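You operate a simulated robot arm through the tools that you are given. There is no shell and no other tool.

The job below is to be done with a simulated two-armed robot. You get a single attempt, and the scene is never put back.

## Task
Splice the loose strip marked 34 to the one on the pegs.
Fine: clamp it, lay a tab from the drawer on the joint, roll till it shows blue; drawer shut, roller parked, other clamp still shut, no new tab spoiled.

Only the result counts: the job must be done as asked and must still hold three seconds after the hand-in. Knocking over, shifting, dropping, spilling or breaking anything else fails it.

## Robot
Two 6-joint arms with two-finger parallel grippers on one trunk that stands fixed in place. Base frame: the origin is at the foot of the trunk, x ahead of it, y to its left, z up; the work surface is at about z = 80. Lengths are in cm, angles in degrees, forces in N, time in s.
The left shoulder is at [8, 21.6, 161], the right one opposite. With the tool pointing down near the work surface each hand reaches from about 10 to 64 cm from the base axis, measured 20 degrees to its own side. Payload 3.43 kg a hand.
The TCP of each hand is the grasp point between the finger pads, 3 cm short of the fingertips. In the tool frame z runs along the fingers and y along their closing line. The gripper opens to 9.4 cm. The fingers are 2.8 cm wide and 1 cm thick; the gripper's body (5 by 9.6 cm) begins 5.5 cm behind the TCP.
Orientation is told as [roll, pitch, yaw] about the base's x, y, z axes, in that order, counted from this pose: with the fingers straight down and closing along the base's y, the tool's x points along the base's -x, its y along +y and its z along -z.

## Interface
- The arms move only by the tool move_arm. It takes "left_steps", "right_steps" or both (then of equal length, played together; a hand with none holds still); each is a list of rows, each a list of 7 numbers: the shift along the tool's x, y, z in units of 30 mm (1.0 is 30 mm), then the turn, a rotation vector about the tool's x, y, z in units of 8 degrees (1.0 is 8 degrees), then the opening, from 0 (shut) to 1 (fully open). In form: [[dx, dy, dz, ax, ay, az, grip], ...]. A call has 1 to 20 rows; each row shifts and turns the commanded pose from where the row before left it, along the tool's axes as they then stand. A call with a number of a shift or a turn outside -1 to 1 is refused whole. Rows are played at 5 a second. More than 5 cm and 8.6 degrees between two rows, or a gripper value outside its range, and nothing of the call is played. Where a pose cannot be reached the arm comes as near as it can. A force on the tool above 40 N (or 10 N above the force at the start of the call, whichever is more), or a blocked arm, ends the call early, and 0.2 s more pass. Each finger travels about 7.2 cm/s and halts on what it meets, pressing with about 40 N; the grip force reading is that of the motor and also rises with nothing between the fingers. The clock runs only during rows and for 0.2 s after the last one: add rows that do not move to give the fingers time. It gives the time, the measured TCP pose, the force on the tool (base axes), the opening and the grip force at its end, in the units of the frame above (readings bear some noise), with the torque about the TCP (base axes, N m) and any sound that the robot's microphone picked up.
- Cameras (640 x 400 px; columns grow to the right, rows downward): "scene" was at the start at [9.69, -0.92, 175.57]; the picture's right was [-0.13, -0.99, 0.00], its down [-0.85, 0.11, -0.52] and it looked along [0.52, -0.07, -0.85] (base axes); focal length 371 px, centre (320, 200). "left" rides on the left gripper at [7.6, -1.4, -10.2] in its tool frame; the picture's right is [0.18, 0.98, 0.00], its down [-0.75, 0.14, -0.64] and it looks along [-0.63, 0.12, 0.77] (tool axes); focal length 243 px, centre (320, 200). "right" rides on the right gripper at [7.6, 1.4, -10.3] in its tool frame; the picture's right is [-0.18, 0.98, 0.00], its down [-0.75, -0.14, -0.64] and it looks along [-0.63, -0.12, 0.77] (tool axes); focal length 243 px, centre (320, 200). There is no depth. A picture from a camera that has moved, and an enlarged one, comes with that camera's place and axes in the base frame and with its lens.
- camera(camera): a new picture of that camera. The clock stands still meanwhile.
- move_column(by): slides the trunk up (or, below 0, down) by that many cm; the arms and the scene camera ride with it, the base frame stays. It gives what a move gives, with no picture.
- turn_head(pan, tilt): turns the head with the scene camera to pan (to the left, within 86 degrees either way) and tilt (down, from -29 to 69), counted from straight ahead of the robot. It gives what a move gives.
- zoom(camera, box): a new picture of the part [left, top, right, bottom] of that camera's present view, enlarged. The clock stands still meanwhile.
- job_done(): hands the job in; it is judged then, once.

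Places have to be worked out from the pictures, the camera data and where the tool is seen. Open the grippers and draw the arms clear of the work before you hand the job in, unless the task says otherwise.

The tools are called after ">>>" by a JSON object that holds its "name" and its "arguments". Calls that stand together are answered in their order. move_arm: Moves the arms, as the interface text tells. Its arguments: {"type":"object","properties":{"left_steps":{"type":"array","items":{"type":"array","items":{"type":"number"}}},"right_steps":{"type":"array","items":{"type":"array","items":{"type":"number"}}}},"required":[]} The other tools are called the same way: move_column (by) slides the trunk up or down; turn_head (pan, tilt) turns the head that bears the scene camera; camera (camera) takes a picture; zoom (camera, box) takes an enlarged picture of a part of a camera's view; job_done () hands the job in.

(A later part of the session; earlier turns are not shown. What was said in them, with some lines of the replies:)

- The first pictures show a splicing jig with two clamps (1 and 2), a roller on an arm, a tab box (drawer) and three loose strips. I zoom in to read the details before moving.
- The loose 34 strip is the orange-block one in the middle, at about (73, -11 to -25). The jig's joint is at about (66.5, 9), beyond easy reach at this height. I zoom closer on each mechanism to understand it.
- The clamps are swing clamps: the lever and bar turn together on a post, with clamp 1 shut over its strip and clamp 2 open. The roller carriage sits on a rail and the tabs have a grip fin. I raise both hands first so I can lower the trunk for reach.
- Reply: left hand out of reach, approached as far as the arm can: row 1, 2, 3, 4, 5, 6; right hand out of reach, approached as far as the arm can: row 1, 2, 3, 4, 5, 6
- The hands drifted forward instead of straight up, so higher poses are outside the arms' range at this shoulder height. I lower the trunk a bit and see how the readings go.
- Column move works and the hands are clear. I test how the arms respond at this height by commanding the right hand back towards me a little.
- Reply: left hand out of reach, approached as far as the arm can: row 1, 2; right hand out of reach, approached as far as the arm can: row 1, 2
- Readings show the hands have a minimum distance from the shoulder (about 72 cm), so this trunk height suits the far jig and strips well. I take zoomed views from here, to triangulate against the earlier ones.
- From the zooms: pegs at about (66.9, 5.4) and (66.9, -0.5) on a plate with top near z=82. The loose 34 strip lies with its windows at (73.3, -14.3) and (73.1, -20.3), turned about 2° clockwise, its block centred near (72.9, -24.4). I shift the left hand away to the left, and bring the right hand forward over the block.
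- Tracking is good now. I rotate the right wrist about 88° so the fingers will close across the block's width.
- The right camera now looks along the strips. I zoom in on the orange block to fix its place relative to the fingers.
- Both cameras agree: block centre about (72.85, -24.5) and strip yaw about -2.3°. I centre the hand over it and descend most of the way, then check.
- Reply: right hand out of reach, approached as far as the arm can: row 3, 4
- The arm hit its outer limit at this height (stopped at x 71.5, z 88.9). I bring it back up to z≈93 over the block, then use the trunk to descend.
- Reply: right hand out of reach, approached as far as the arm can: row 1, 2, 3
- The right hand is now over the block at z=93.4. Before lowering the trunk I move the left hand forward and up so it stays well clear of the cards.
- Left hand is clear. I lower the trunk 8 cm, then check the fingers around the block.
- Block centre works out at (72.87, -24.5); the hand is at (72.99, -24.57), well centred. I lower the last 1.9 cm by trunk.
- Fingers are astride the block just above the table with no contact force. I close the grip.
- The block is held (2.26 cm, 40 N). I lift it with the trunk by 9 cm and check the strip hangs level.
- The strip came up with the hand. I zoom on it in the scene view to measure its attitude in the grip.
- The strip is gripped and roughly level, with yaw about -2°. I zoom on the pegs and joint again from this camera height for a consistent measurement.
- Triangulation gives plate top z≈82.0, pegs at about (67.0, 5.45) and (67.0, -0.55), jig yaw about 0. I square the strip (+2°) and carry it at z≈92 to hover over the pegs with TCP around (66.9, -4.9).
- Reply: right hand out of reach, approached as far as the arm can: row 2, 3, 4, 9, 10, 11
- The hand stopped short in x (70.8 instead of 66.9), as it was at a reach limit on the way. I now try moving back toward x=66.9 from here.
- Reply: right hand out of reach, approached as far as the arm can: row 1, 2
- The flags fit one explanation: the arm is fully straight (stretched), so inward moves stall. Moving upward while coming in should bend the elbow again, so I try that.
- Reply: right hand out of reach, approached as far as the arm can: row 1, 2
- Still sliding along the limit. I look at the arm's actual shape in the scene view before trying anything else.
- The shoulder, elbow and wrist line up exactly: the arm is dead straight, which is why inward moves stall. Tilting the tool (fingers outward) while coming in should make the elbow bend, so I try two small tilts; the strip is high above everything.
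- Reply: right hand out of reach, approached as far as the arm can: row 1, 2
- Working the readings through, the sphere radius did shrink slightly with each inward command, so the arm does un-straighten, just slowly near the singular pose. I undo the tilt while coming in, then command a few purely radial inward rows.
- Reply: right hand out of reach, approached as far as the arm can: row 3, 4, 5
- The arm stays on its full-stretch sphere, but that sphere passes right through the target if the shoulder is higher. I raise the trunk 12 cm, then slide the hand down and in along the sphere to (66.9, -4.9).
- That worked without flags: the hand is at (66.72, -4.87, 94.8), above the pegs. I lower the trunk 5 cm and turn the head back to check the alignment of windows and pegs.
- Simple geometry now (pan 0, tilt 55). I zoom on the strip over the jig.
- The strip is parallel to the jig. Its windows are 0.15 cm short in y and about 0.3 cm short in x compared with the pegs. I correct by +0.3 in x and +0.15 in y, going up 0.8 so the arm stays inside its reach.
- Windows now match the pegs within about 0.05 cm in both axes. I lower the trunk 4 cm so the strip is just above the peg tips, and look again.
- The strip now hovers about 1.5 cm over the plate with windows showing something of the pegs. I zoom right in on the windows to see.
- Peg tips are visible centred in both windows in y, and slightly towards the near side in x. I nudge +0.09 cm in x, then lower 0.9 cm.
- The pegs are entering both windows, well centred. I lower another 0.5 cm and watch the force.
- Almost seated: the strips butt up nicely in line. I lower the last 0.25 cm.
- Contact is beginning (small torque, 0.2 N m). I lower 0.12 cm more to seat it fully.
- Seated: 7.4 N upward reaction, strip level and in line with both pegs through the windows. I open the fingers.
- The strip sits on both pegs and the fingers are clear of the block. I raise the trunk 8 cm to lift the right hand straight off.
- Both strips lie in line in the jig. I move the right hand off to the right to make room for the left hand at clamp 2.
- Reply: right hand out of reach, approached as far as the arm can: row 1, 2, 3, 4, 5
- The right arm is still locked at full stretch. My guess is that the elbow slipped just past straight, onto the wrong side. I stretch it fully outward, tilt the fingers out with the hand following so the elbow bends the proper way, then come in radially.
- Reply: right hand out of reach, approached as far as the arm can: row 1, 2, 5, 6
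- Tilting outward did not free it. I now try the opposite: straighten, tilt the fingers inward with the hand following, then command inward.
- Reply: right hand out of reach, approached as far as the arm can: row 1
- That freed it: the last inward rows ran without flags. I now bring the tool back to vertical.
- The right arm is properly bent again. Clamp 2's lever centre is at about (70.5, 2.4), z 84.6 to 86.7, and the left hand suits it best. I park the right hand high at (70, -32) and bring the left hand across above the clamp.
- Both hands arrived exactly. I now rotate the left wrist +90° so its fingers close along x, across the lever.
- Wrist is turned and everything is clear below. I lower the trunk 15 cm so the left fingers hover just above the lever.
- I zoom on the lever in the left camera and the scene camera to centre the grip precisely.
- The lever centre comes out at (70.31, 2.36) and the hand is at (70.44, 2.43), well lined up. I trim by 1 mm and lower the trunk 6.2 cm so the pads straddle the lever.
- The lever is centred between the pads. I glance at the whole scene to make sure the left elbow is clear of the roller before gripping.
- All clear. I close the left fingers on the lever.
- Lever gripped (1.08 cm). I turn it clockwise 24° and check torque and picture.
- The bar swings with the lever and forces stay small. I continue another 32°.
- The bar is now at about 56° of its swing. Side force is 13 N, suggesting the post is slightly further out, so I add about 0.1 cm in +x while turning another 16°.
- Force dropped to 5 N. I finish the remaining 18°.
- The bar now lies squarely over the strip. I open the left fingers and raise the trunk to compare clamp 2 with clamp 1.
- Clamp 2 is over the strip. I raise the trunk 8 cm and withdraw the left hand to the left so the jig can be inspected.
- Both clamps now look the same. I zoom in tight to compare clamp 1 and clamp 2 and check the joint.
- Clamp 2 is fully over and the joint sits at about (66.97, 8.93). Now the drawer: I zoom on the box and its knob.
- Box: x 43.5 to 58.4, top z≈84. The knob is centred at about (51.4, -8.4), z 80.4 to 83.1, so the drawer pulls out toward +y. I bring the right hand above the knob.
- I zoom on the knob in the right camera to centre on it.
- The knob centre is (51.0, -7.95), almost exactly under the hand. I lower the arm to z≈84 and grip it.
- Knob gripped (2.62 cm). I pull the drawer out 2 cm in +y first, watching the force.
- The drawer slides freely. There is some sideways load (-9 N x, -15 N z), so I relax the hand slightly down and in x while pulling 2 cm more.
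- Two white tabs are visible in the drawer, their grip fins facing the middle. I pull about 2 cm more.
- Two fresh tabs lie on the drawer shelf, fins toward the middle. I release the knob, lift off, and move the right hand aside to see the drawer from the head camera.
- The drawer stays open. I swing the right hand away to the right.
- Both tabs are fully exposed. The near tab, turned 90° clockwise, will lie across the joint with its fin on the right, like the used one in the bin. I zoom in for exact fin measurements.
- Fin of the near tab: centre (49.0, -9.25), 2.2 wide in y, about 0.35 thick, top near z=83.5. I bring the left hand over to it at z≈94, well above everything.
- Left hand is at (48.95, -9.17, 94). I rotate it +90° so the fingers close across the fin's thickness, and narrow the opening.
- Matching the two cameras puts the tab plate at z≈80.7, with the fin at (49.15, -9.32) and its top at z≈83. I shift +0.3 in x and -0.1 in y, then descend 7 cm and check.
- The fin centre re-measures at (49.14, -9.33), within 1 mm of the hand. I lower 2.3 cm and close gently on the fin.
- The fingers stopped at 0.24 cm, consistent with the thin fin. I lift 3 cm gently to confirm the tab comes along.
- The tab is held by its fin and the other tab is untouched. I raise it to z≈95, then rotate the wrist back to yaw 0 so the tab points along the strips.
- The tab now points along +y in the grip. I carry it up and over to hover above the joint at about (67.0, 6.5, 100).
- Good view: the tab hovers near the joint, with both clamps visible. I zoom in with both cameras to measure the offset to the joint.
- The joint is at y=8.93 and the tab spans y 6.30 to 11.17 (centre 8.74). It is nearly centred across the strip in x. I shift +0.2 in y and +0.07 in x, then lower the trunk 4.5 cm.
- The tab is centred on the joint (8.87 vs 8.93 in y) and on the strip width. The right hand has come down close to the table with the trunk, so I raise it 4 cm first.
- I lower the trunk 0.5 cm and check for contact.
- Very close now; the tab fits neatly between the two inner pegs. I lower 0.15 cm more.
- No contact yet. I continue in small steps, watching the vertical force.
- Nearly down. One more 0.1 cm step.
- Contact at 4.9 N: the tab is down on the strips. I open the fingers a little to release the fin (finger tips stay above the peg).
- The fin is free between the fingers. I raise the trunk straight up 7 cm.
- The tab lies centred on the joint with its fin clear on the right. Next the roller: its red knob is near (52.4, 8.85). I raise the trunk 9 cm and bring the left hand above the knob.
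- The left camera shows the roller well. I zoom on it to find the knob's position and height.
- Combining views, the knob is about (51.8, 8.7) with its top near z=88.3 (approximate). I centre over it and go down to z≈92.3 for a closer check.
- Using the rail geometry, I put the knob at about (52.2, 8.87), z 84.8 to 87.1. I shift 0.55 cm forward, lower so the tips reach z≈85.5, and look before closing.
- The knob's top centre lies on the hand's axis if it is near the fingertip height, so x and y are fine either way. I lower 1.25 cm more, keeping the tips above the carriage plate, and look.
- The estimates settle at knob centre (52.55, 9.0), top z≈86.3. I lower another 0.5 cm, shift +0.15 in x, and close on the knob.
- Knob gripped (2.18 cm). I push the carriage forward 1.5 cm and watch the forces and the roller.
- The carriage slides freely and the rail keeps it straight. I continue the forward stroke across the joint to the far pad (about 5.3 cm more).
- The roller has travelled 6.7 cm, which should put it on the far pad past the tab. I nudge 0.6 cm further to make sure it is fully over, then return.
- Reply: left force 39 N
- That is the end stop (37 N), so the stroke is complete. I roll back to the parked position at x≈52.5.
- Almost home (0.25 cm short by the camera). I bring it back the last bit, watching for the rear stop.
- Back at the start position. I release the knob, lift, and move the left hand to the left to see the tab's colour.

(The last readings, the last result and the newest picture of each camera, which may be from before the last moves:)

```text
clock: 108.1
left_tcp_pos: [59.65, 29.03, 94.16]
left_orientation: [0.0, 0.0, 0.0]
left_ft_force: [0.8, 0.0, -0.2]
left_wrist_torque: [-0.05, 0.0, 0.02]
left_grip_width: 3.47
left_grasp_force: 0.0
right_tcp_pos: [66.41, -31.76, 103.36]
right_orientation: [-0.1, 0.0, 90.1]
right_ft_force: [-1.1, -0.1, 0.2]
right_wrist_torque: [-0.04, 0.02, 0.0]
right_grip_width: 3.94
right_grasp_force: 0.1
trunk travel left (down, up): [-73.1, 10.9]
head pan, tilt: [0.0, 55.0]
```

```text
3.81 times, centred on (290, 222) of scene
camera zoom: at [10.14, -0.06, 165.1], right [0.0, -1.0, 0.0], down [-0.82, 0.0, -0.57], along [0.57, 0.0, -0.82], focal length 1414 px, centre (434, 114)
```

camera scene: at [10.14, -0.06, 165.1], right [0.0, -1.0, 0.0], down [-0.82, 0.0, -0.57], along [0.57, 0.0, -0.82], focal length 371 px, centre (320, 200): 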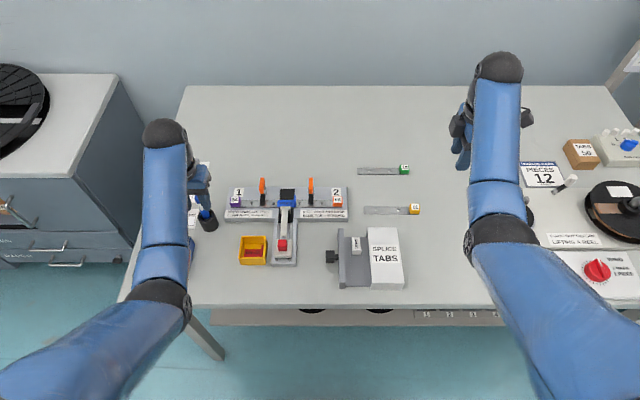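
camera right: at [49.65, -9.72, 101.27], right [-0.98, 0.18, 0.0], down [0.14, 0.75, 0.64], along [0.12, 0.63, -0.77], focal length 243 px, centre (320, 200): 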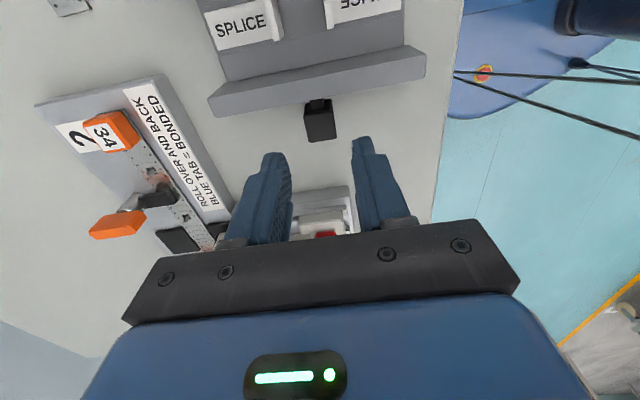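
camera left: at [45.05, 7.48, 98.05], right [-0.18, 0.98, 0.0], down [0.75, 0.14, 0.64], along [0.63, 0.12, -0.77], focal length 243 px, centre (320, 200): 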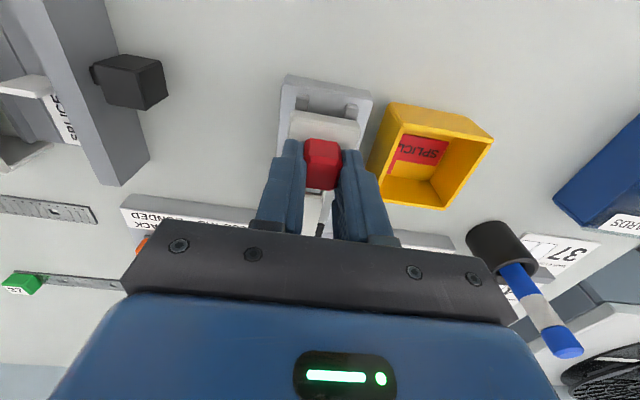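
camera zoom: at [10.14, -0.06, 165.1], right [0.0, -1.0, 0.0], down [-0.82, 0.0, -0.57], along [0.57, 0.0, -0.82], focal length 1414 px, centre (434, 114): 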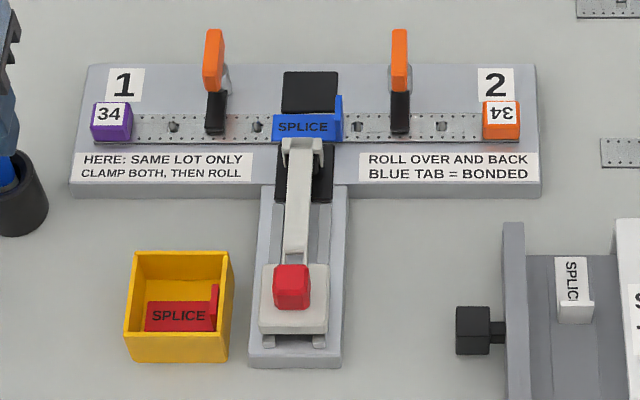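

The tab is blue: bonded. Before closing the drawer, I zoom on the roller carriage and compare its parked position with the starting pictures.

>>> {"name": "zoom", "arguments": {"camera": "scene", "box": [255, 195, 315, 270]}}

>>> {"name": "zoom", "arguments": {"camera": "scene", "box": [320, 215, 420, 295]}}

>>> {"name": "zoom", "arguments": {"camera": "scene", "box": [255, 170, 325, 225]}}

```text
5.33 times, centred on (285, 232) of scene
camera zoom: at [10.14, -0.06, 165.1], right [0.0, -1.0, 0.0], down [-0.82, 0.0, -0.57], along [0.57, 0.0, -0.82], focal length 1979 px, centre (507, 27)
```

zoom: 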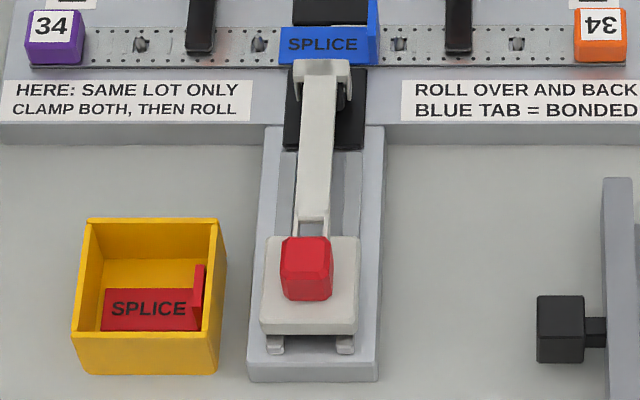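

```text
5.00 times, centred on (370, 255) of scene
camera zoom: at [10.14, -0.06, 165.1], right [0.0, -1.0, 0.0], down [-0.82, 0.0, -0.57], along [0.57, 0.0, -0.82], focal length 1855 px, centre (70, -75)
```

zoom: 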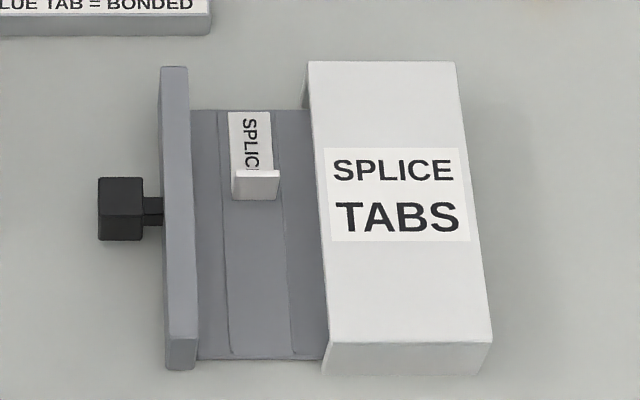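

```text
7.27 times, centred on (290, 198) of scene
camera zoom: at [10.14, -0.06, 165.1], right [0.0, -1.0, 0.0], down [-0.82, 0.0, -0.57], along [0.57, 0.0, -0.82], focal length 2699 px, centre (538, 218)
```

zoom: 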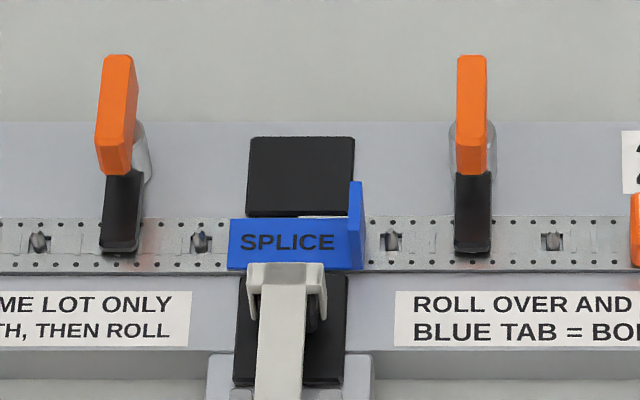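

Parked position matches the start within half a millimetre. Now the drawer: I bring the right hand back over the knob, which is now at about (51.0, -2.2).

>>> {"name": "move_arm", "arguments": {"right_steps": [[-0.985, 0.513, 0.38, 0, 0, 0, 0.42], [-0.985, 0.513, 0.38, 0, 0, 0, 0.42], [-0.985, 0.513, 0.38, 0, 0, 0, 0.42], [-0.985, 0.513, 0.38, 0, 0, 0, 0.42], [-0.985, 0.513, 0.38, 0, 0, 0, 0.42], [-0.985, 0.513, 0.38, 0, 0, 0, 0.42], [-0.985, 0.513, 0.38, 0, 0, 0, 0.42], [-0.985, 0.513, 0.38, 0, 0, 0, 0.42], [-0.985, 0.513, 0.38, 0, 0, 0, 0.42], [-0.985, 0.513, 0.38, 0, 0, 0, 0.42], [0, 0, 0, 0, 0, 0, 0.42]]}}

>>> {"name": "zoom", "arguments": {"camera": "right", "box": [240, 60, 400, 160]}}

```text
clock: 110.5
left_tcp_pos: [59.69, 28.96, 94.14]
left_orientation: [0.0, 0.0, 0.0]
left_ft_force: [0.3, -0.3, -0.8]
left_wrist_torque: [0.0, -0.03, -0.03]
left_grip_width: 3.48
left_grasp_force: 0.1
right_tcp_pos: [51.05, -1.99, 92.01]
right_orientation: [-0.1, 0.0, 90.1]
right_ft_force: [-0.2, 0.2, -0.9]
right_wrist_torque: [-0.03, -0.01, -0.01]
right_grip_width: 3.92
right_grasp_force: 0.0
trunk travel left (down, up): [-73.1, 10.9]
head pan, tilt: [0.0, 55.0]
```

```text
4.00 times, centred on (320, 110) of right
camera zoom: at [49.69, -9.58, 102.39], right [-0.98, 0.18, 0.0], down [0.14, 0.75, 0.64], along [0.12, 0.63, -0.77], focal length 970 px, centre (320, 560)
```

zoom: 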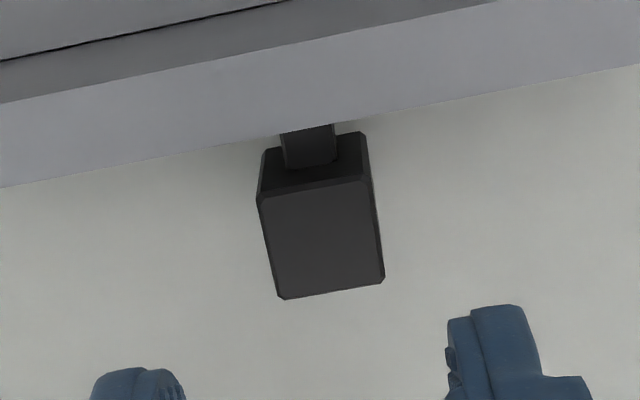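

The knob is directly under the hand (51.07, -2.03). I lower onto it, grip, and start pushing the drawer shut.

>>> {"name": "move_arm", "arguments": {"right_steps": [[0, 0, 0.9, 0, 0, 0, 0.42], [0, 0, 0.9, 0, 0, 0, 0.42], [0, 0, 0.87, 0, 0, 0, 0.42], [0, 0, 0, 0, 0, 0, 0.42], [0, 0, 0, 0, 0, 0, 0.2], [0, 0, 0, 0, 0, 0, 0], [0, 0, 0, 0, 0, 0, 0]]}}

```text
clock: 112.1
left_tcp_pos: [59.75, 29.04, 94.08]
left_orientation: [0.1, -0.1, 0.1]
left_ft_force: [0.2, 0.1, 0.2]
left_wrist_torque: [0.0, -0.01, -0.02]
left_grip_width: 3.47
left_grasp_force: 0.1
right_tcp_pos: [51.02, -1.92, 83.86]
right_orientation: [-0.1, 0.0, 90.1]
right_ft_force: [-0.7, 0.2, -2.1]
right_wrist_torque: [0.1, -0.05, 0.01]
right_grip_width: 2.62
right_grasp_force: 45.4
trunk travel left (down, up): [-73.1, 10.9]
head pan, tilt: [0.0, 55.0]
```

Gripped with little side load. I push the drawer in by 5.4 cm first.

>>> {"name": "move_arm", "arguments": {"right_steps": [[0.25, 0, 0, 0, 0, 0, 0], [0.25, 0, 0, 0, 0, 0, 0], [0.25, 0, 0, 0, 0, 0, 0], [0.25, 0, 0, 0, 0, 0, 0], [0.25, 0, 0, 0, 0, 0, 0], [0.25, 0, 0, 0, 0, 0, 0], [0.25, 0, 0, 0, 0, 0, 0], [0.05, 0, 0, 0, 0, 0, 0], [0, 0, 0, 0, 0, 0, 0]]}}

>>> {"name": "zoom", "arguments": {"camera": "right", "box": [140, 0, 540, 200]}}

```text
clock: 114.1
left_tcp_pos: [59.78, 28.99, 94.09]
left_orientation: [0.0, -0.1, 0.0]
left_ft_force: [0.4, 0.2, -0.2]
left_wrist_torque: [0.02, 0.02, -0.01]
left_grip_width: 3.49
left_grasp_force: 0.1
right_tcp_pos: [51.04, -7.48, 83.94]
right_orientation: [0.1, 0.2, 90.1]
right_ft_force: [-6.5, -0.5, -9.9]
right_wrist_torque: [0.04, 0.04, -0.02]
right_grip_width: 2.61
right_grasp_force: 44.7
trunk travel left (down, up): [-73.1, 10.9]
head pan, tilt: [0.0, 55.0]
```

```text
1.60 times, centred on (340, 100) of right
camera zoom: at [49.58, -15.12, 94.33], right [-0.98, 0.18, 0.0], down [0.14, 0.75, 0.64], along [0.12, 0.63, -0.77], focal length 388 px, centre (288, 360)
```

zoom: 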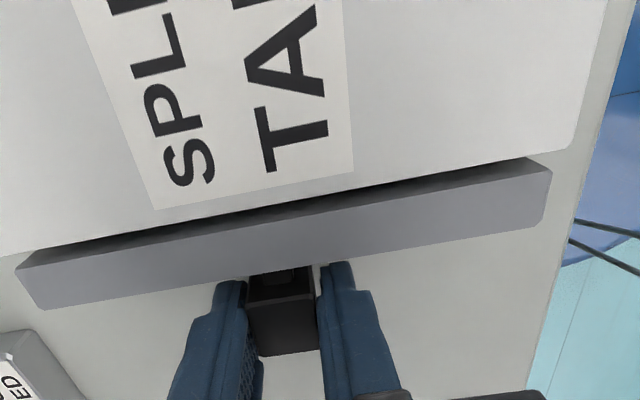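

A small gap remains (about 0.4 cm). I push in small steps until it meets the stop.

>>> {"name": "move_arm", "arguments": {"right_steps": [[0.08, 0, 0, 0, 0, 0, 0], [0.07, 0, 0, 0, 0, 0, 0], [0.03, 0, 0, 0, 0, 0, 0], [0, 0, 0, 0, 0, 0, 0]]}}

>>> {"name": "zoom", "arguments": {"camera": "right", "box": [140, 0, 540, 200]}}

```text
clock: 115.1
left_tcp_pos: [59.73, 29.27, 94.01]
left_orientation: [-0.2, 0.0, 0.1]
left_ft_force: [0.4, 0.2, 0.3]
left_wrist_torque: [0.02, -0.01, 0.02]
left_grip_width: 3.5
left_grasp_force: 0.1
right_tcp_pos: [51.09, -7.8, 83.79]
right_orientation: [0.0, 0.0, 90.2]
right_ft_force: [-6.2, 14.9, -15.9]
right_wrist_torque: [0.43, -0.03, -0.01]
right_grip_width: 2.58
right_grasp_force: 45.6
trunk travel left (down, up): [-73.1, 10.9]
head pan, tilt: [0.0, 55.0]
```

```text
1.60 times, centred on (340, 100) of right
camera zoom: at [49.61, -15.38, 94.33], right [-0.98, 0.18, 0.0], down [0.14, 0.75, 0.64], along [0.12, 0.63, -0.77], focal length 388 px, centre (288, 360)
```

zoom: 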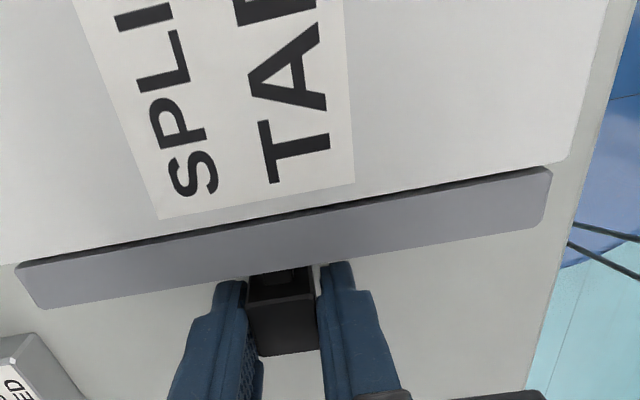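

The drawer is against its stop (15 N). I release, lift, move the right hand away, and inspect the whole result.

>>> {"name": "move_arm", "arguments": {"right_steps": [[0, 0, 0, 0, 0, 0, 0.25], [0, 0, 0, 0, 0, 0, 0.42], [0, 0, -0.8, 0, 0, 0, 0.42], [0, 0, -0.8, 0, 0, 0, 0.42], [0, 0, -0.8, 0, 0, 0, 0.42], [0.97, -0.5, -0.2, 0, 0, 0, 0.42], [0.97, -0.5, -0.2, 0, 0, 0, 0.42], [0.97, -0.5, -0.2, 0, 0, 0, 0.42], [0.97, -0.5, -0.2, 0, 0, 0, 0.42], [0.97, -0.5, -0.2, 0, 0, 0, 0.42], [0.97, -0.5, -0.2, 0, 0, 0, 0.42], [0.97, -0.5, -0.2, 0, 0, 0, 0.42], [0.97, -0.5, -0.2, 0, 0, 0, 0.42], [0, 0, 0, 0, 0, 0, 0.42]]}}

>>> {"name": "camera", "arguments": {"camera": "scene"}}

>>> {"name": "zoom", "arguments": {"camera": "scene", "box": [330, 205, 420, 300]}}

>>> {"name": "zoom", "arguments": {"camera": "scene", "box": [220, 165, 360, 280]}}

```text
clock: 118.1
left_tcp_pos: [59.69, 29.04, 94.09]
left_orientation: [0.0, 0.0, 0.0]
left_ft_force: [0.4, 0.8, -0.6]
left_wrist_torque: [0.03, 0.02, 0.05]
left_grip_width: 3.48
left_grasp_force: 0.1
right_tcp_pos: [63.11, -31.38, 96.29]
right_orientation: [-0.1, 0.1, 90.1]
right_ft_force: [1.1, 0.2, 0.1]
right_wrist_torque: [0.01, 0.0, -0.04]
right_grip_width: 3.97
right_grasp_force: 0.0
trunk travel left (down, up): [-73.1, 10.9]
head pan, tilt: [0.0, 55.0]
```

```text
taken
camera scene: at [10.12, -0.02, 165.1], right [0.0, -1.0, 0.0], down [-0.82, 0.0, -0.57], along [0.57, 0.0, -0.82], focal length 371 px, centre (320, 200)
```

scene: 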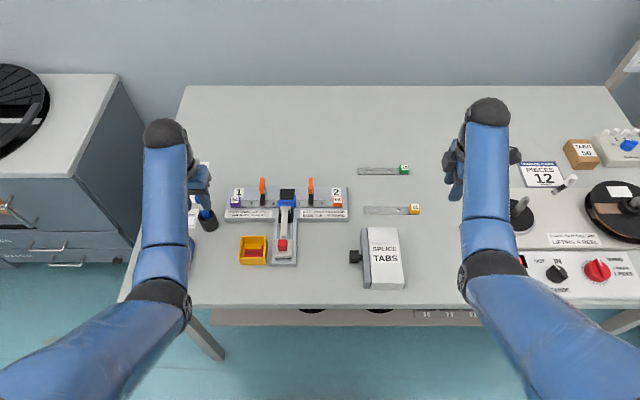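

```text
4.21 times, centred on (375, 252) of scene
camera zoom: at [10.12, -0.02, 165.1], right [0.0, -1.0, 0.0], down [-0.82, 0.0, -0.57], along [0.57, 0.0, -0.82], focal length 1562 px, centre (88, -21)
```

zoom: 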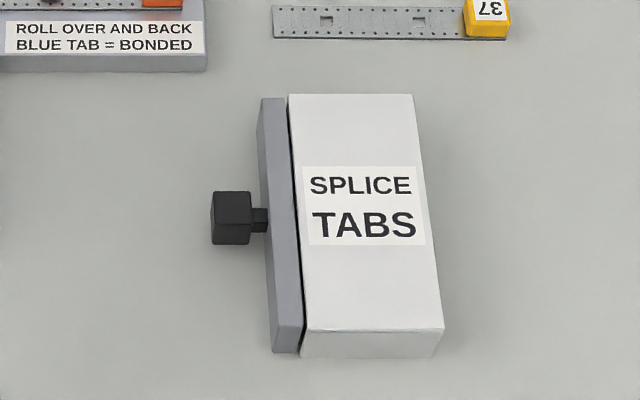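

```text
3.48 times, centred on (290, 222) of scene
camera zoom: at [10.12, -0.02, 165.1], right [0.0, -1.0, 0.0], down [-0.82, 0.0, -0.57], along [0.57, 0.0, -0.82], focal length 1291 px, centre (424, 122)
```

zoom: 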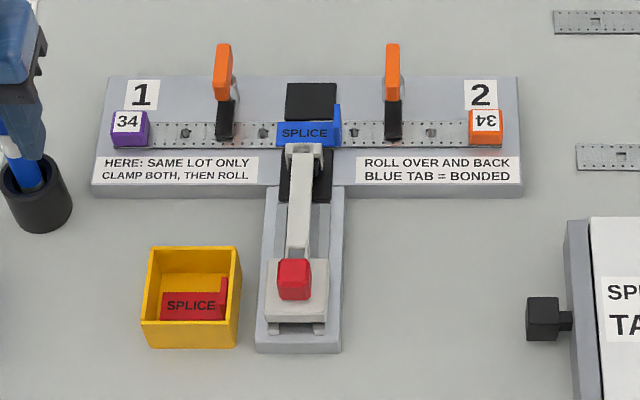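

The drawer is shut, the tab is blue, both clamps are shut and the roller is parked. The left hand looks close to the pen cup, so I check with its own camera before moving it.

>>> {"name": "camera", "arguments": {"camera": "left"}}

>>> {"name": "zoom", "arguments": {"camera": "scene", "box": [140, 110, 240, 240]}}

>>> {"name": "camera", "arguments": {"camera": "right"}}

```text
taken
camera left: at [51.92, 27.49, 104.35], right [-0.18, 0.98, 0.0], down [0.75, 0.14, 0.64], along [0.63, 0.12, -0.77], focal length 243 px, centre (320, 200)
```

left: 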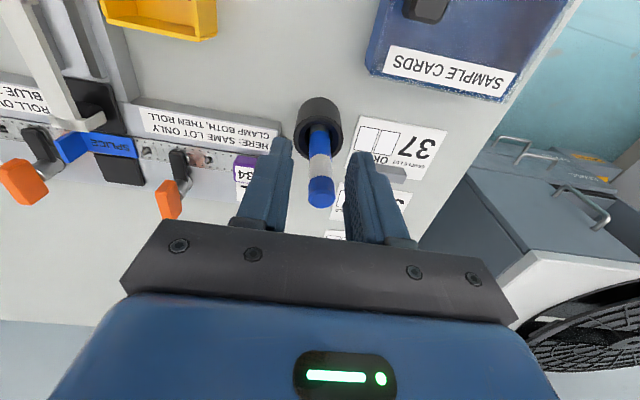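

```text
3.08 times, centred on (190, 175) of scene
camera zoom: at [10.12, -0.02, 165.1], right [0.0, -1.0, 0.0], down [-0.82, 0.0, -0.57], along [0.57, 0.0, -0.82], focal length 1142 px, centre (720, 277)
```

zoom: 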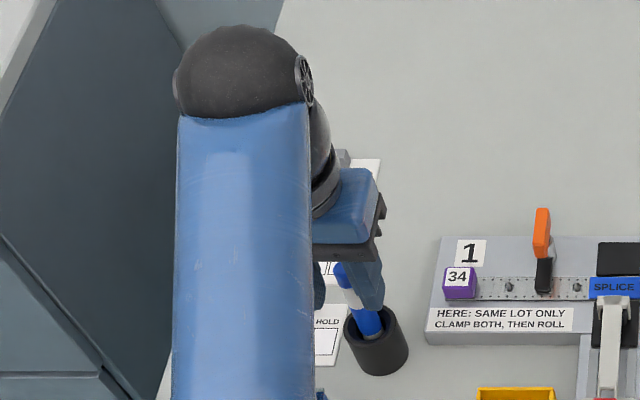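

```text
taken
camera right: at [61.61, -39.02, 106.66], right [-0.98, 0.18, 0.0], down [0.14, 0.75, 0.64], along [0.12, 0.63, -0.77], focal length 243 px, centre (320, 200)
```

right: 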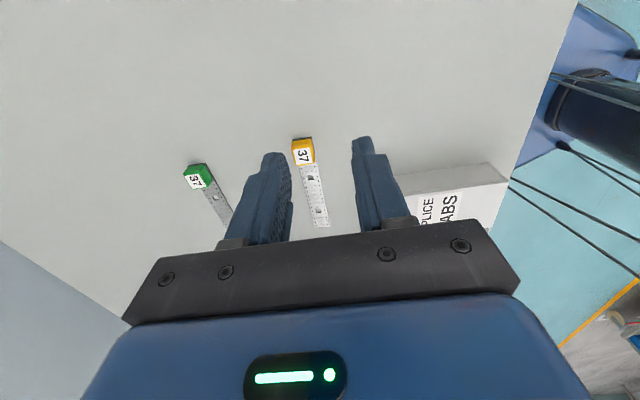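

The pen top works out at about (61.4, 29.4, 93.1), standing between the open left fingers but untouched (no force, cup still in its place). I raise the trunk straight up 7 cm so the left hand leaves it vertically.

>>> {"name": "move_column", "arguments": {"by": 7}}

>>> {"name": "camera", "arguments": {"camera": "left"}}

>>> {"name": "zoom", "arguments": {"camera": "scene", "box": [140, 120, 240, 250]}}

```text
clock: 119.2
left_tcp_pos: [59.76, 29.12, 101.08]
left_orientation: [0.0, 0.0, -0.1]
left_ft_force: [0.8, 0.2, -0.2]
left_wrist_torque: [0.02, 0.0, -0.01]
left_grip_width: 3.48
left_grasp_force: 0.0
right_tcp_pos: [63.07, -31.52, 103.19]
right_orientation: [-0.1, 0.0, 90.2]
right_ft_force: [-0.6, -0.1, 0.8]
right_wrist_torque: [0.0, 0.0, -0.03]
right_grip_width: 3.94
right_grasp_force: 0.0
trunk travel left (down, up): [-80.1, 3.9]
head pan, tilt: [0.0, 55.0]
```

```text
taken
camera left: at [51.96, 27.46, 111.33], right [-0.18, 0.98, 0.0], down [0.75, 0.14, 0.64], along [0.63, 0.12, -0.77], focal length 243 px, centre (320, 200)
```

left: 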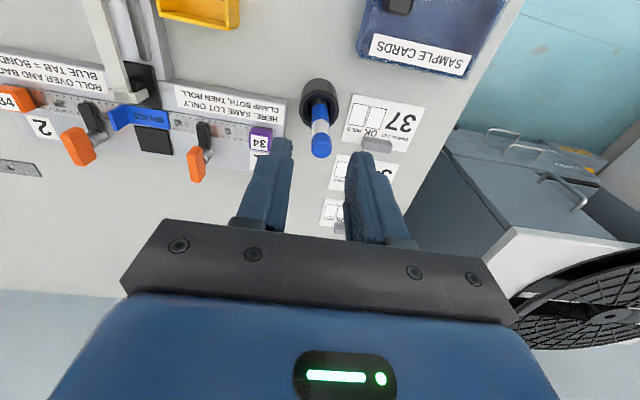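

```text
3.08 times, centred on (190, 185) of scene
camera zoom: at [10.19, -0.07, 172.1], right [0.0, -1.0, 0.0], down [-0.82, 0.0, -0.57], along [0.57, 0.0, -0.82], focal length 1142 px, centre (720, 246)
```

zoom: 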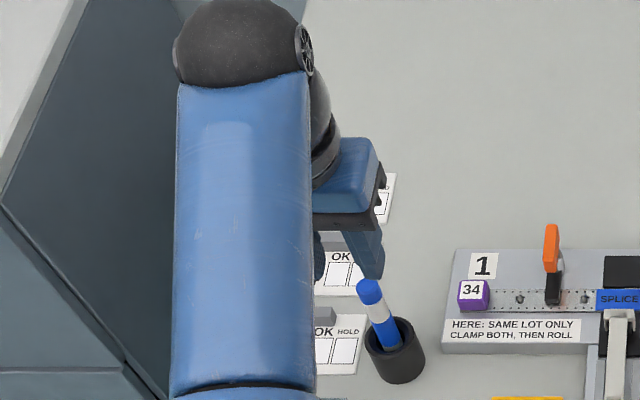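

Pen and cup stand as at the start. I raise the trunk the rest of the way, open both grippers fully, and take final pictures.

>>> {"name": "move_column", "arguments": {"by": 3.8}}

>>> {"name": "move_arm", "arguments": {"left_steps": [[0, 0, 0, 0, 0, 0, 0.7], [0, 0, 0, 0, 0, 0, 1], [0, 0, 0, 0, 0, 0, 1]], "right_steps": [[0, 0, 0, 0, 0, 0, 0.7], [0, 0, 0, 0, 0, 0, 1], [0, 0, 0, 0, 0, 0, 1]]}}

>>> {"name": "camera", "arguments": {"camera": "scene"}}

>>> {"name": "zoom", "arguments": {"camera": "scene", "box": [220, 175, 360, 285]}}

>>> {"name": "zoom", "arguments": {"camera": "scene", "box": [255, 180, 325, 230]}}

>>> {"name": "zoom", "arguments": {"camera": "scene", "box": [335, 210, 420, 305]}}

```text
clock: 120.0
left_tcp_pos: [59.66, 29.0, 104.91]
left_orientation: [0.1, 0.0, 0.1]
left_ft_force: [-0.3, -1.0, -0.3]
left_wrist_torque: [0.03, 0.0, 0.0]
left_grip_width: 3.48
left_grasp_force: 0.1
right_tcp_pos: [63.08, -31.45, 107.0]
right_orientation: [-0.1, -0.1, 90.1]
right_ft_force: [0.3, -0.2, -0.1]
right_wrist_torque: [-0.01, -0.01, -0.01]
right_grip_width: 3.94
right_grasp_force: 0.1
trunk travel left (down, up): [-83.9, 0.1]
head pan, tilt: [0.0, 55.0]
```

```text
clock: 120.8
left_tcp_pos: [59.78, 29.07, 105.0]
left_orientation: [0.0, -0.1, 0.1]
left_ft_force: [-0.1, 0.1, 0.0]
left_wrist_torque: [0.0, -0.02, 0.03]
left_grip_width: 9.41
left_grasp_force: 0.0
right_tcp_pos: [63.13, -31.4, 107.03]
right_orientation: [0.0, 0.0, 90.1]
right_ft_force: [0.2, -1.0, -0.4]
right_wrist_torque: [0.03, 0.02, 0.0]
right_grip_width: 9.41
right_grasp_force: 0.0
trunk travel left (down, up): [-83.9, 0.1]
head pan, tilt: [0.0, 55.0]
```

```text
taken
camera scene: at [10.19, -0.05, 175.9], right [0.0, -1.0, 0.0], down [-0.82, 0.0, -0.57], along [0.57, 0.0, -0.82], focal length 371 px, centre (320, 200)
```

scene: 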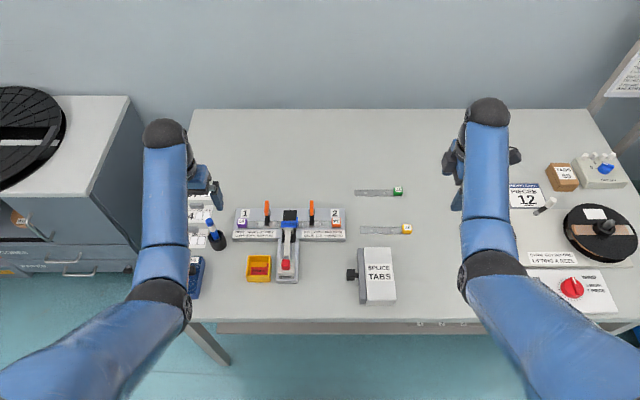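

```text
3.64 times, centred on (290, 230) of scene
camera zoom: at [10.19, -0.05, 175.9], right [0.0, -1.0, 0.0], down [-0.82, 0.0, -0.57], along [0.57, 0.0, -0.82], focal length 1349 px, centre (429, 91)
```

zoom: 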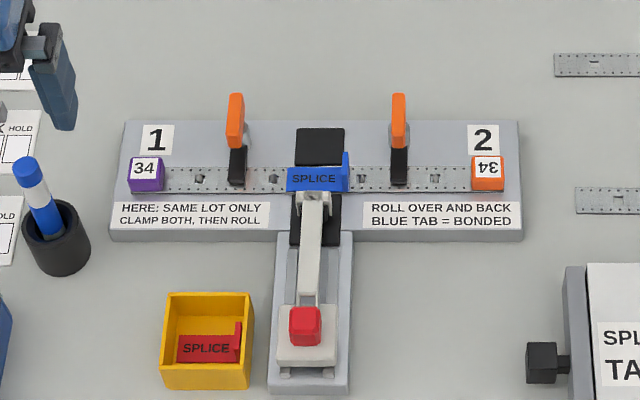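

```text
8.00 times, centred on (290, 205) of scene
camera zoom: at [10.19, -0.05, 175.9], right [0.0, -1.0, 0.0], down [-0.82, 0.0, -0.57], along [0.57, 0.0, -0.82], focal length 2968 px, centre (560, 160)
```

zoom: 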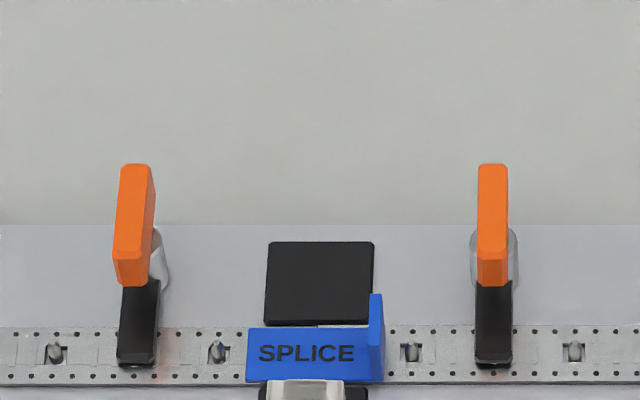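

```text
4.21 times, centred on (378, 258) of scene
camera zoom: at [10.19, -0.05, 175.9], right [0.0, -1.0, 0.0], down [-0.82, 0.0, -0.57], along [0.57, 0.0, -0.82], focal length 1562 px, centre (78, -42)
```

zoom: 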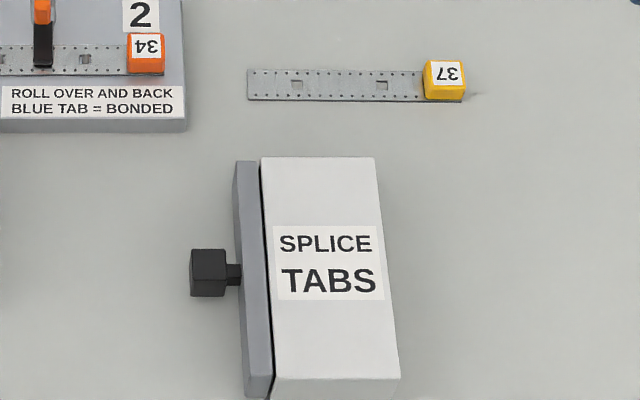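

Everything checks out in the final pictures:
- **Splice:** the orange 34 strip is on its pegs, clamp 2 is shut over it, clamp 1 is still shut, and the tab shows blue.
- **Tools:** the roller is parked and the drawer is shut with the spare tab untouched inside.
- **Hands:** both grippers are open and clear of the work.

I hand the job in.

>>> {"name": "job_done", "arguments": {}}

```text
The job is handed in.
```

The loose strip marked 34 is spliced to the one on the pegs, and the tab over the joint shows blue. I've handed the job in; no verdict came back.

- **Strip and clamps:** the strip sits on both of its pegs, end to end with the fixed one. I swung clamp 2 shut over it, and clamp 1 stayed shut throughout.
- **Tab and roller:** I laid one tab from the drawer across the joint and rolled it once, out to the far stop and back. The roller is parked within about half a millimetre of where it started.
- **Drawer:** it is shut against its stop, with the other new tab unused inside.
- **Near miss:** near the end the left hand stopped with the pen from the cup standing between its open fingers. No force registered, I lifted straight up, and the pen and cup looked unmoved afterwards.

Both grippers are open and the arms are clear of the work.
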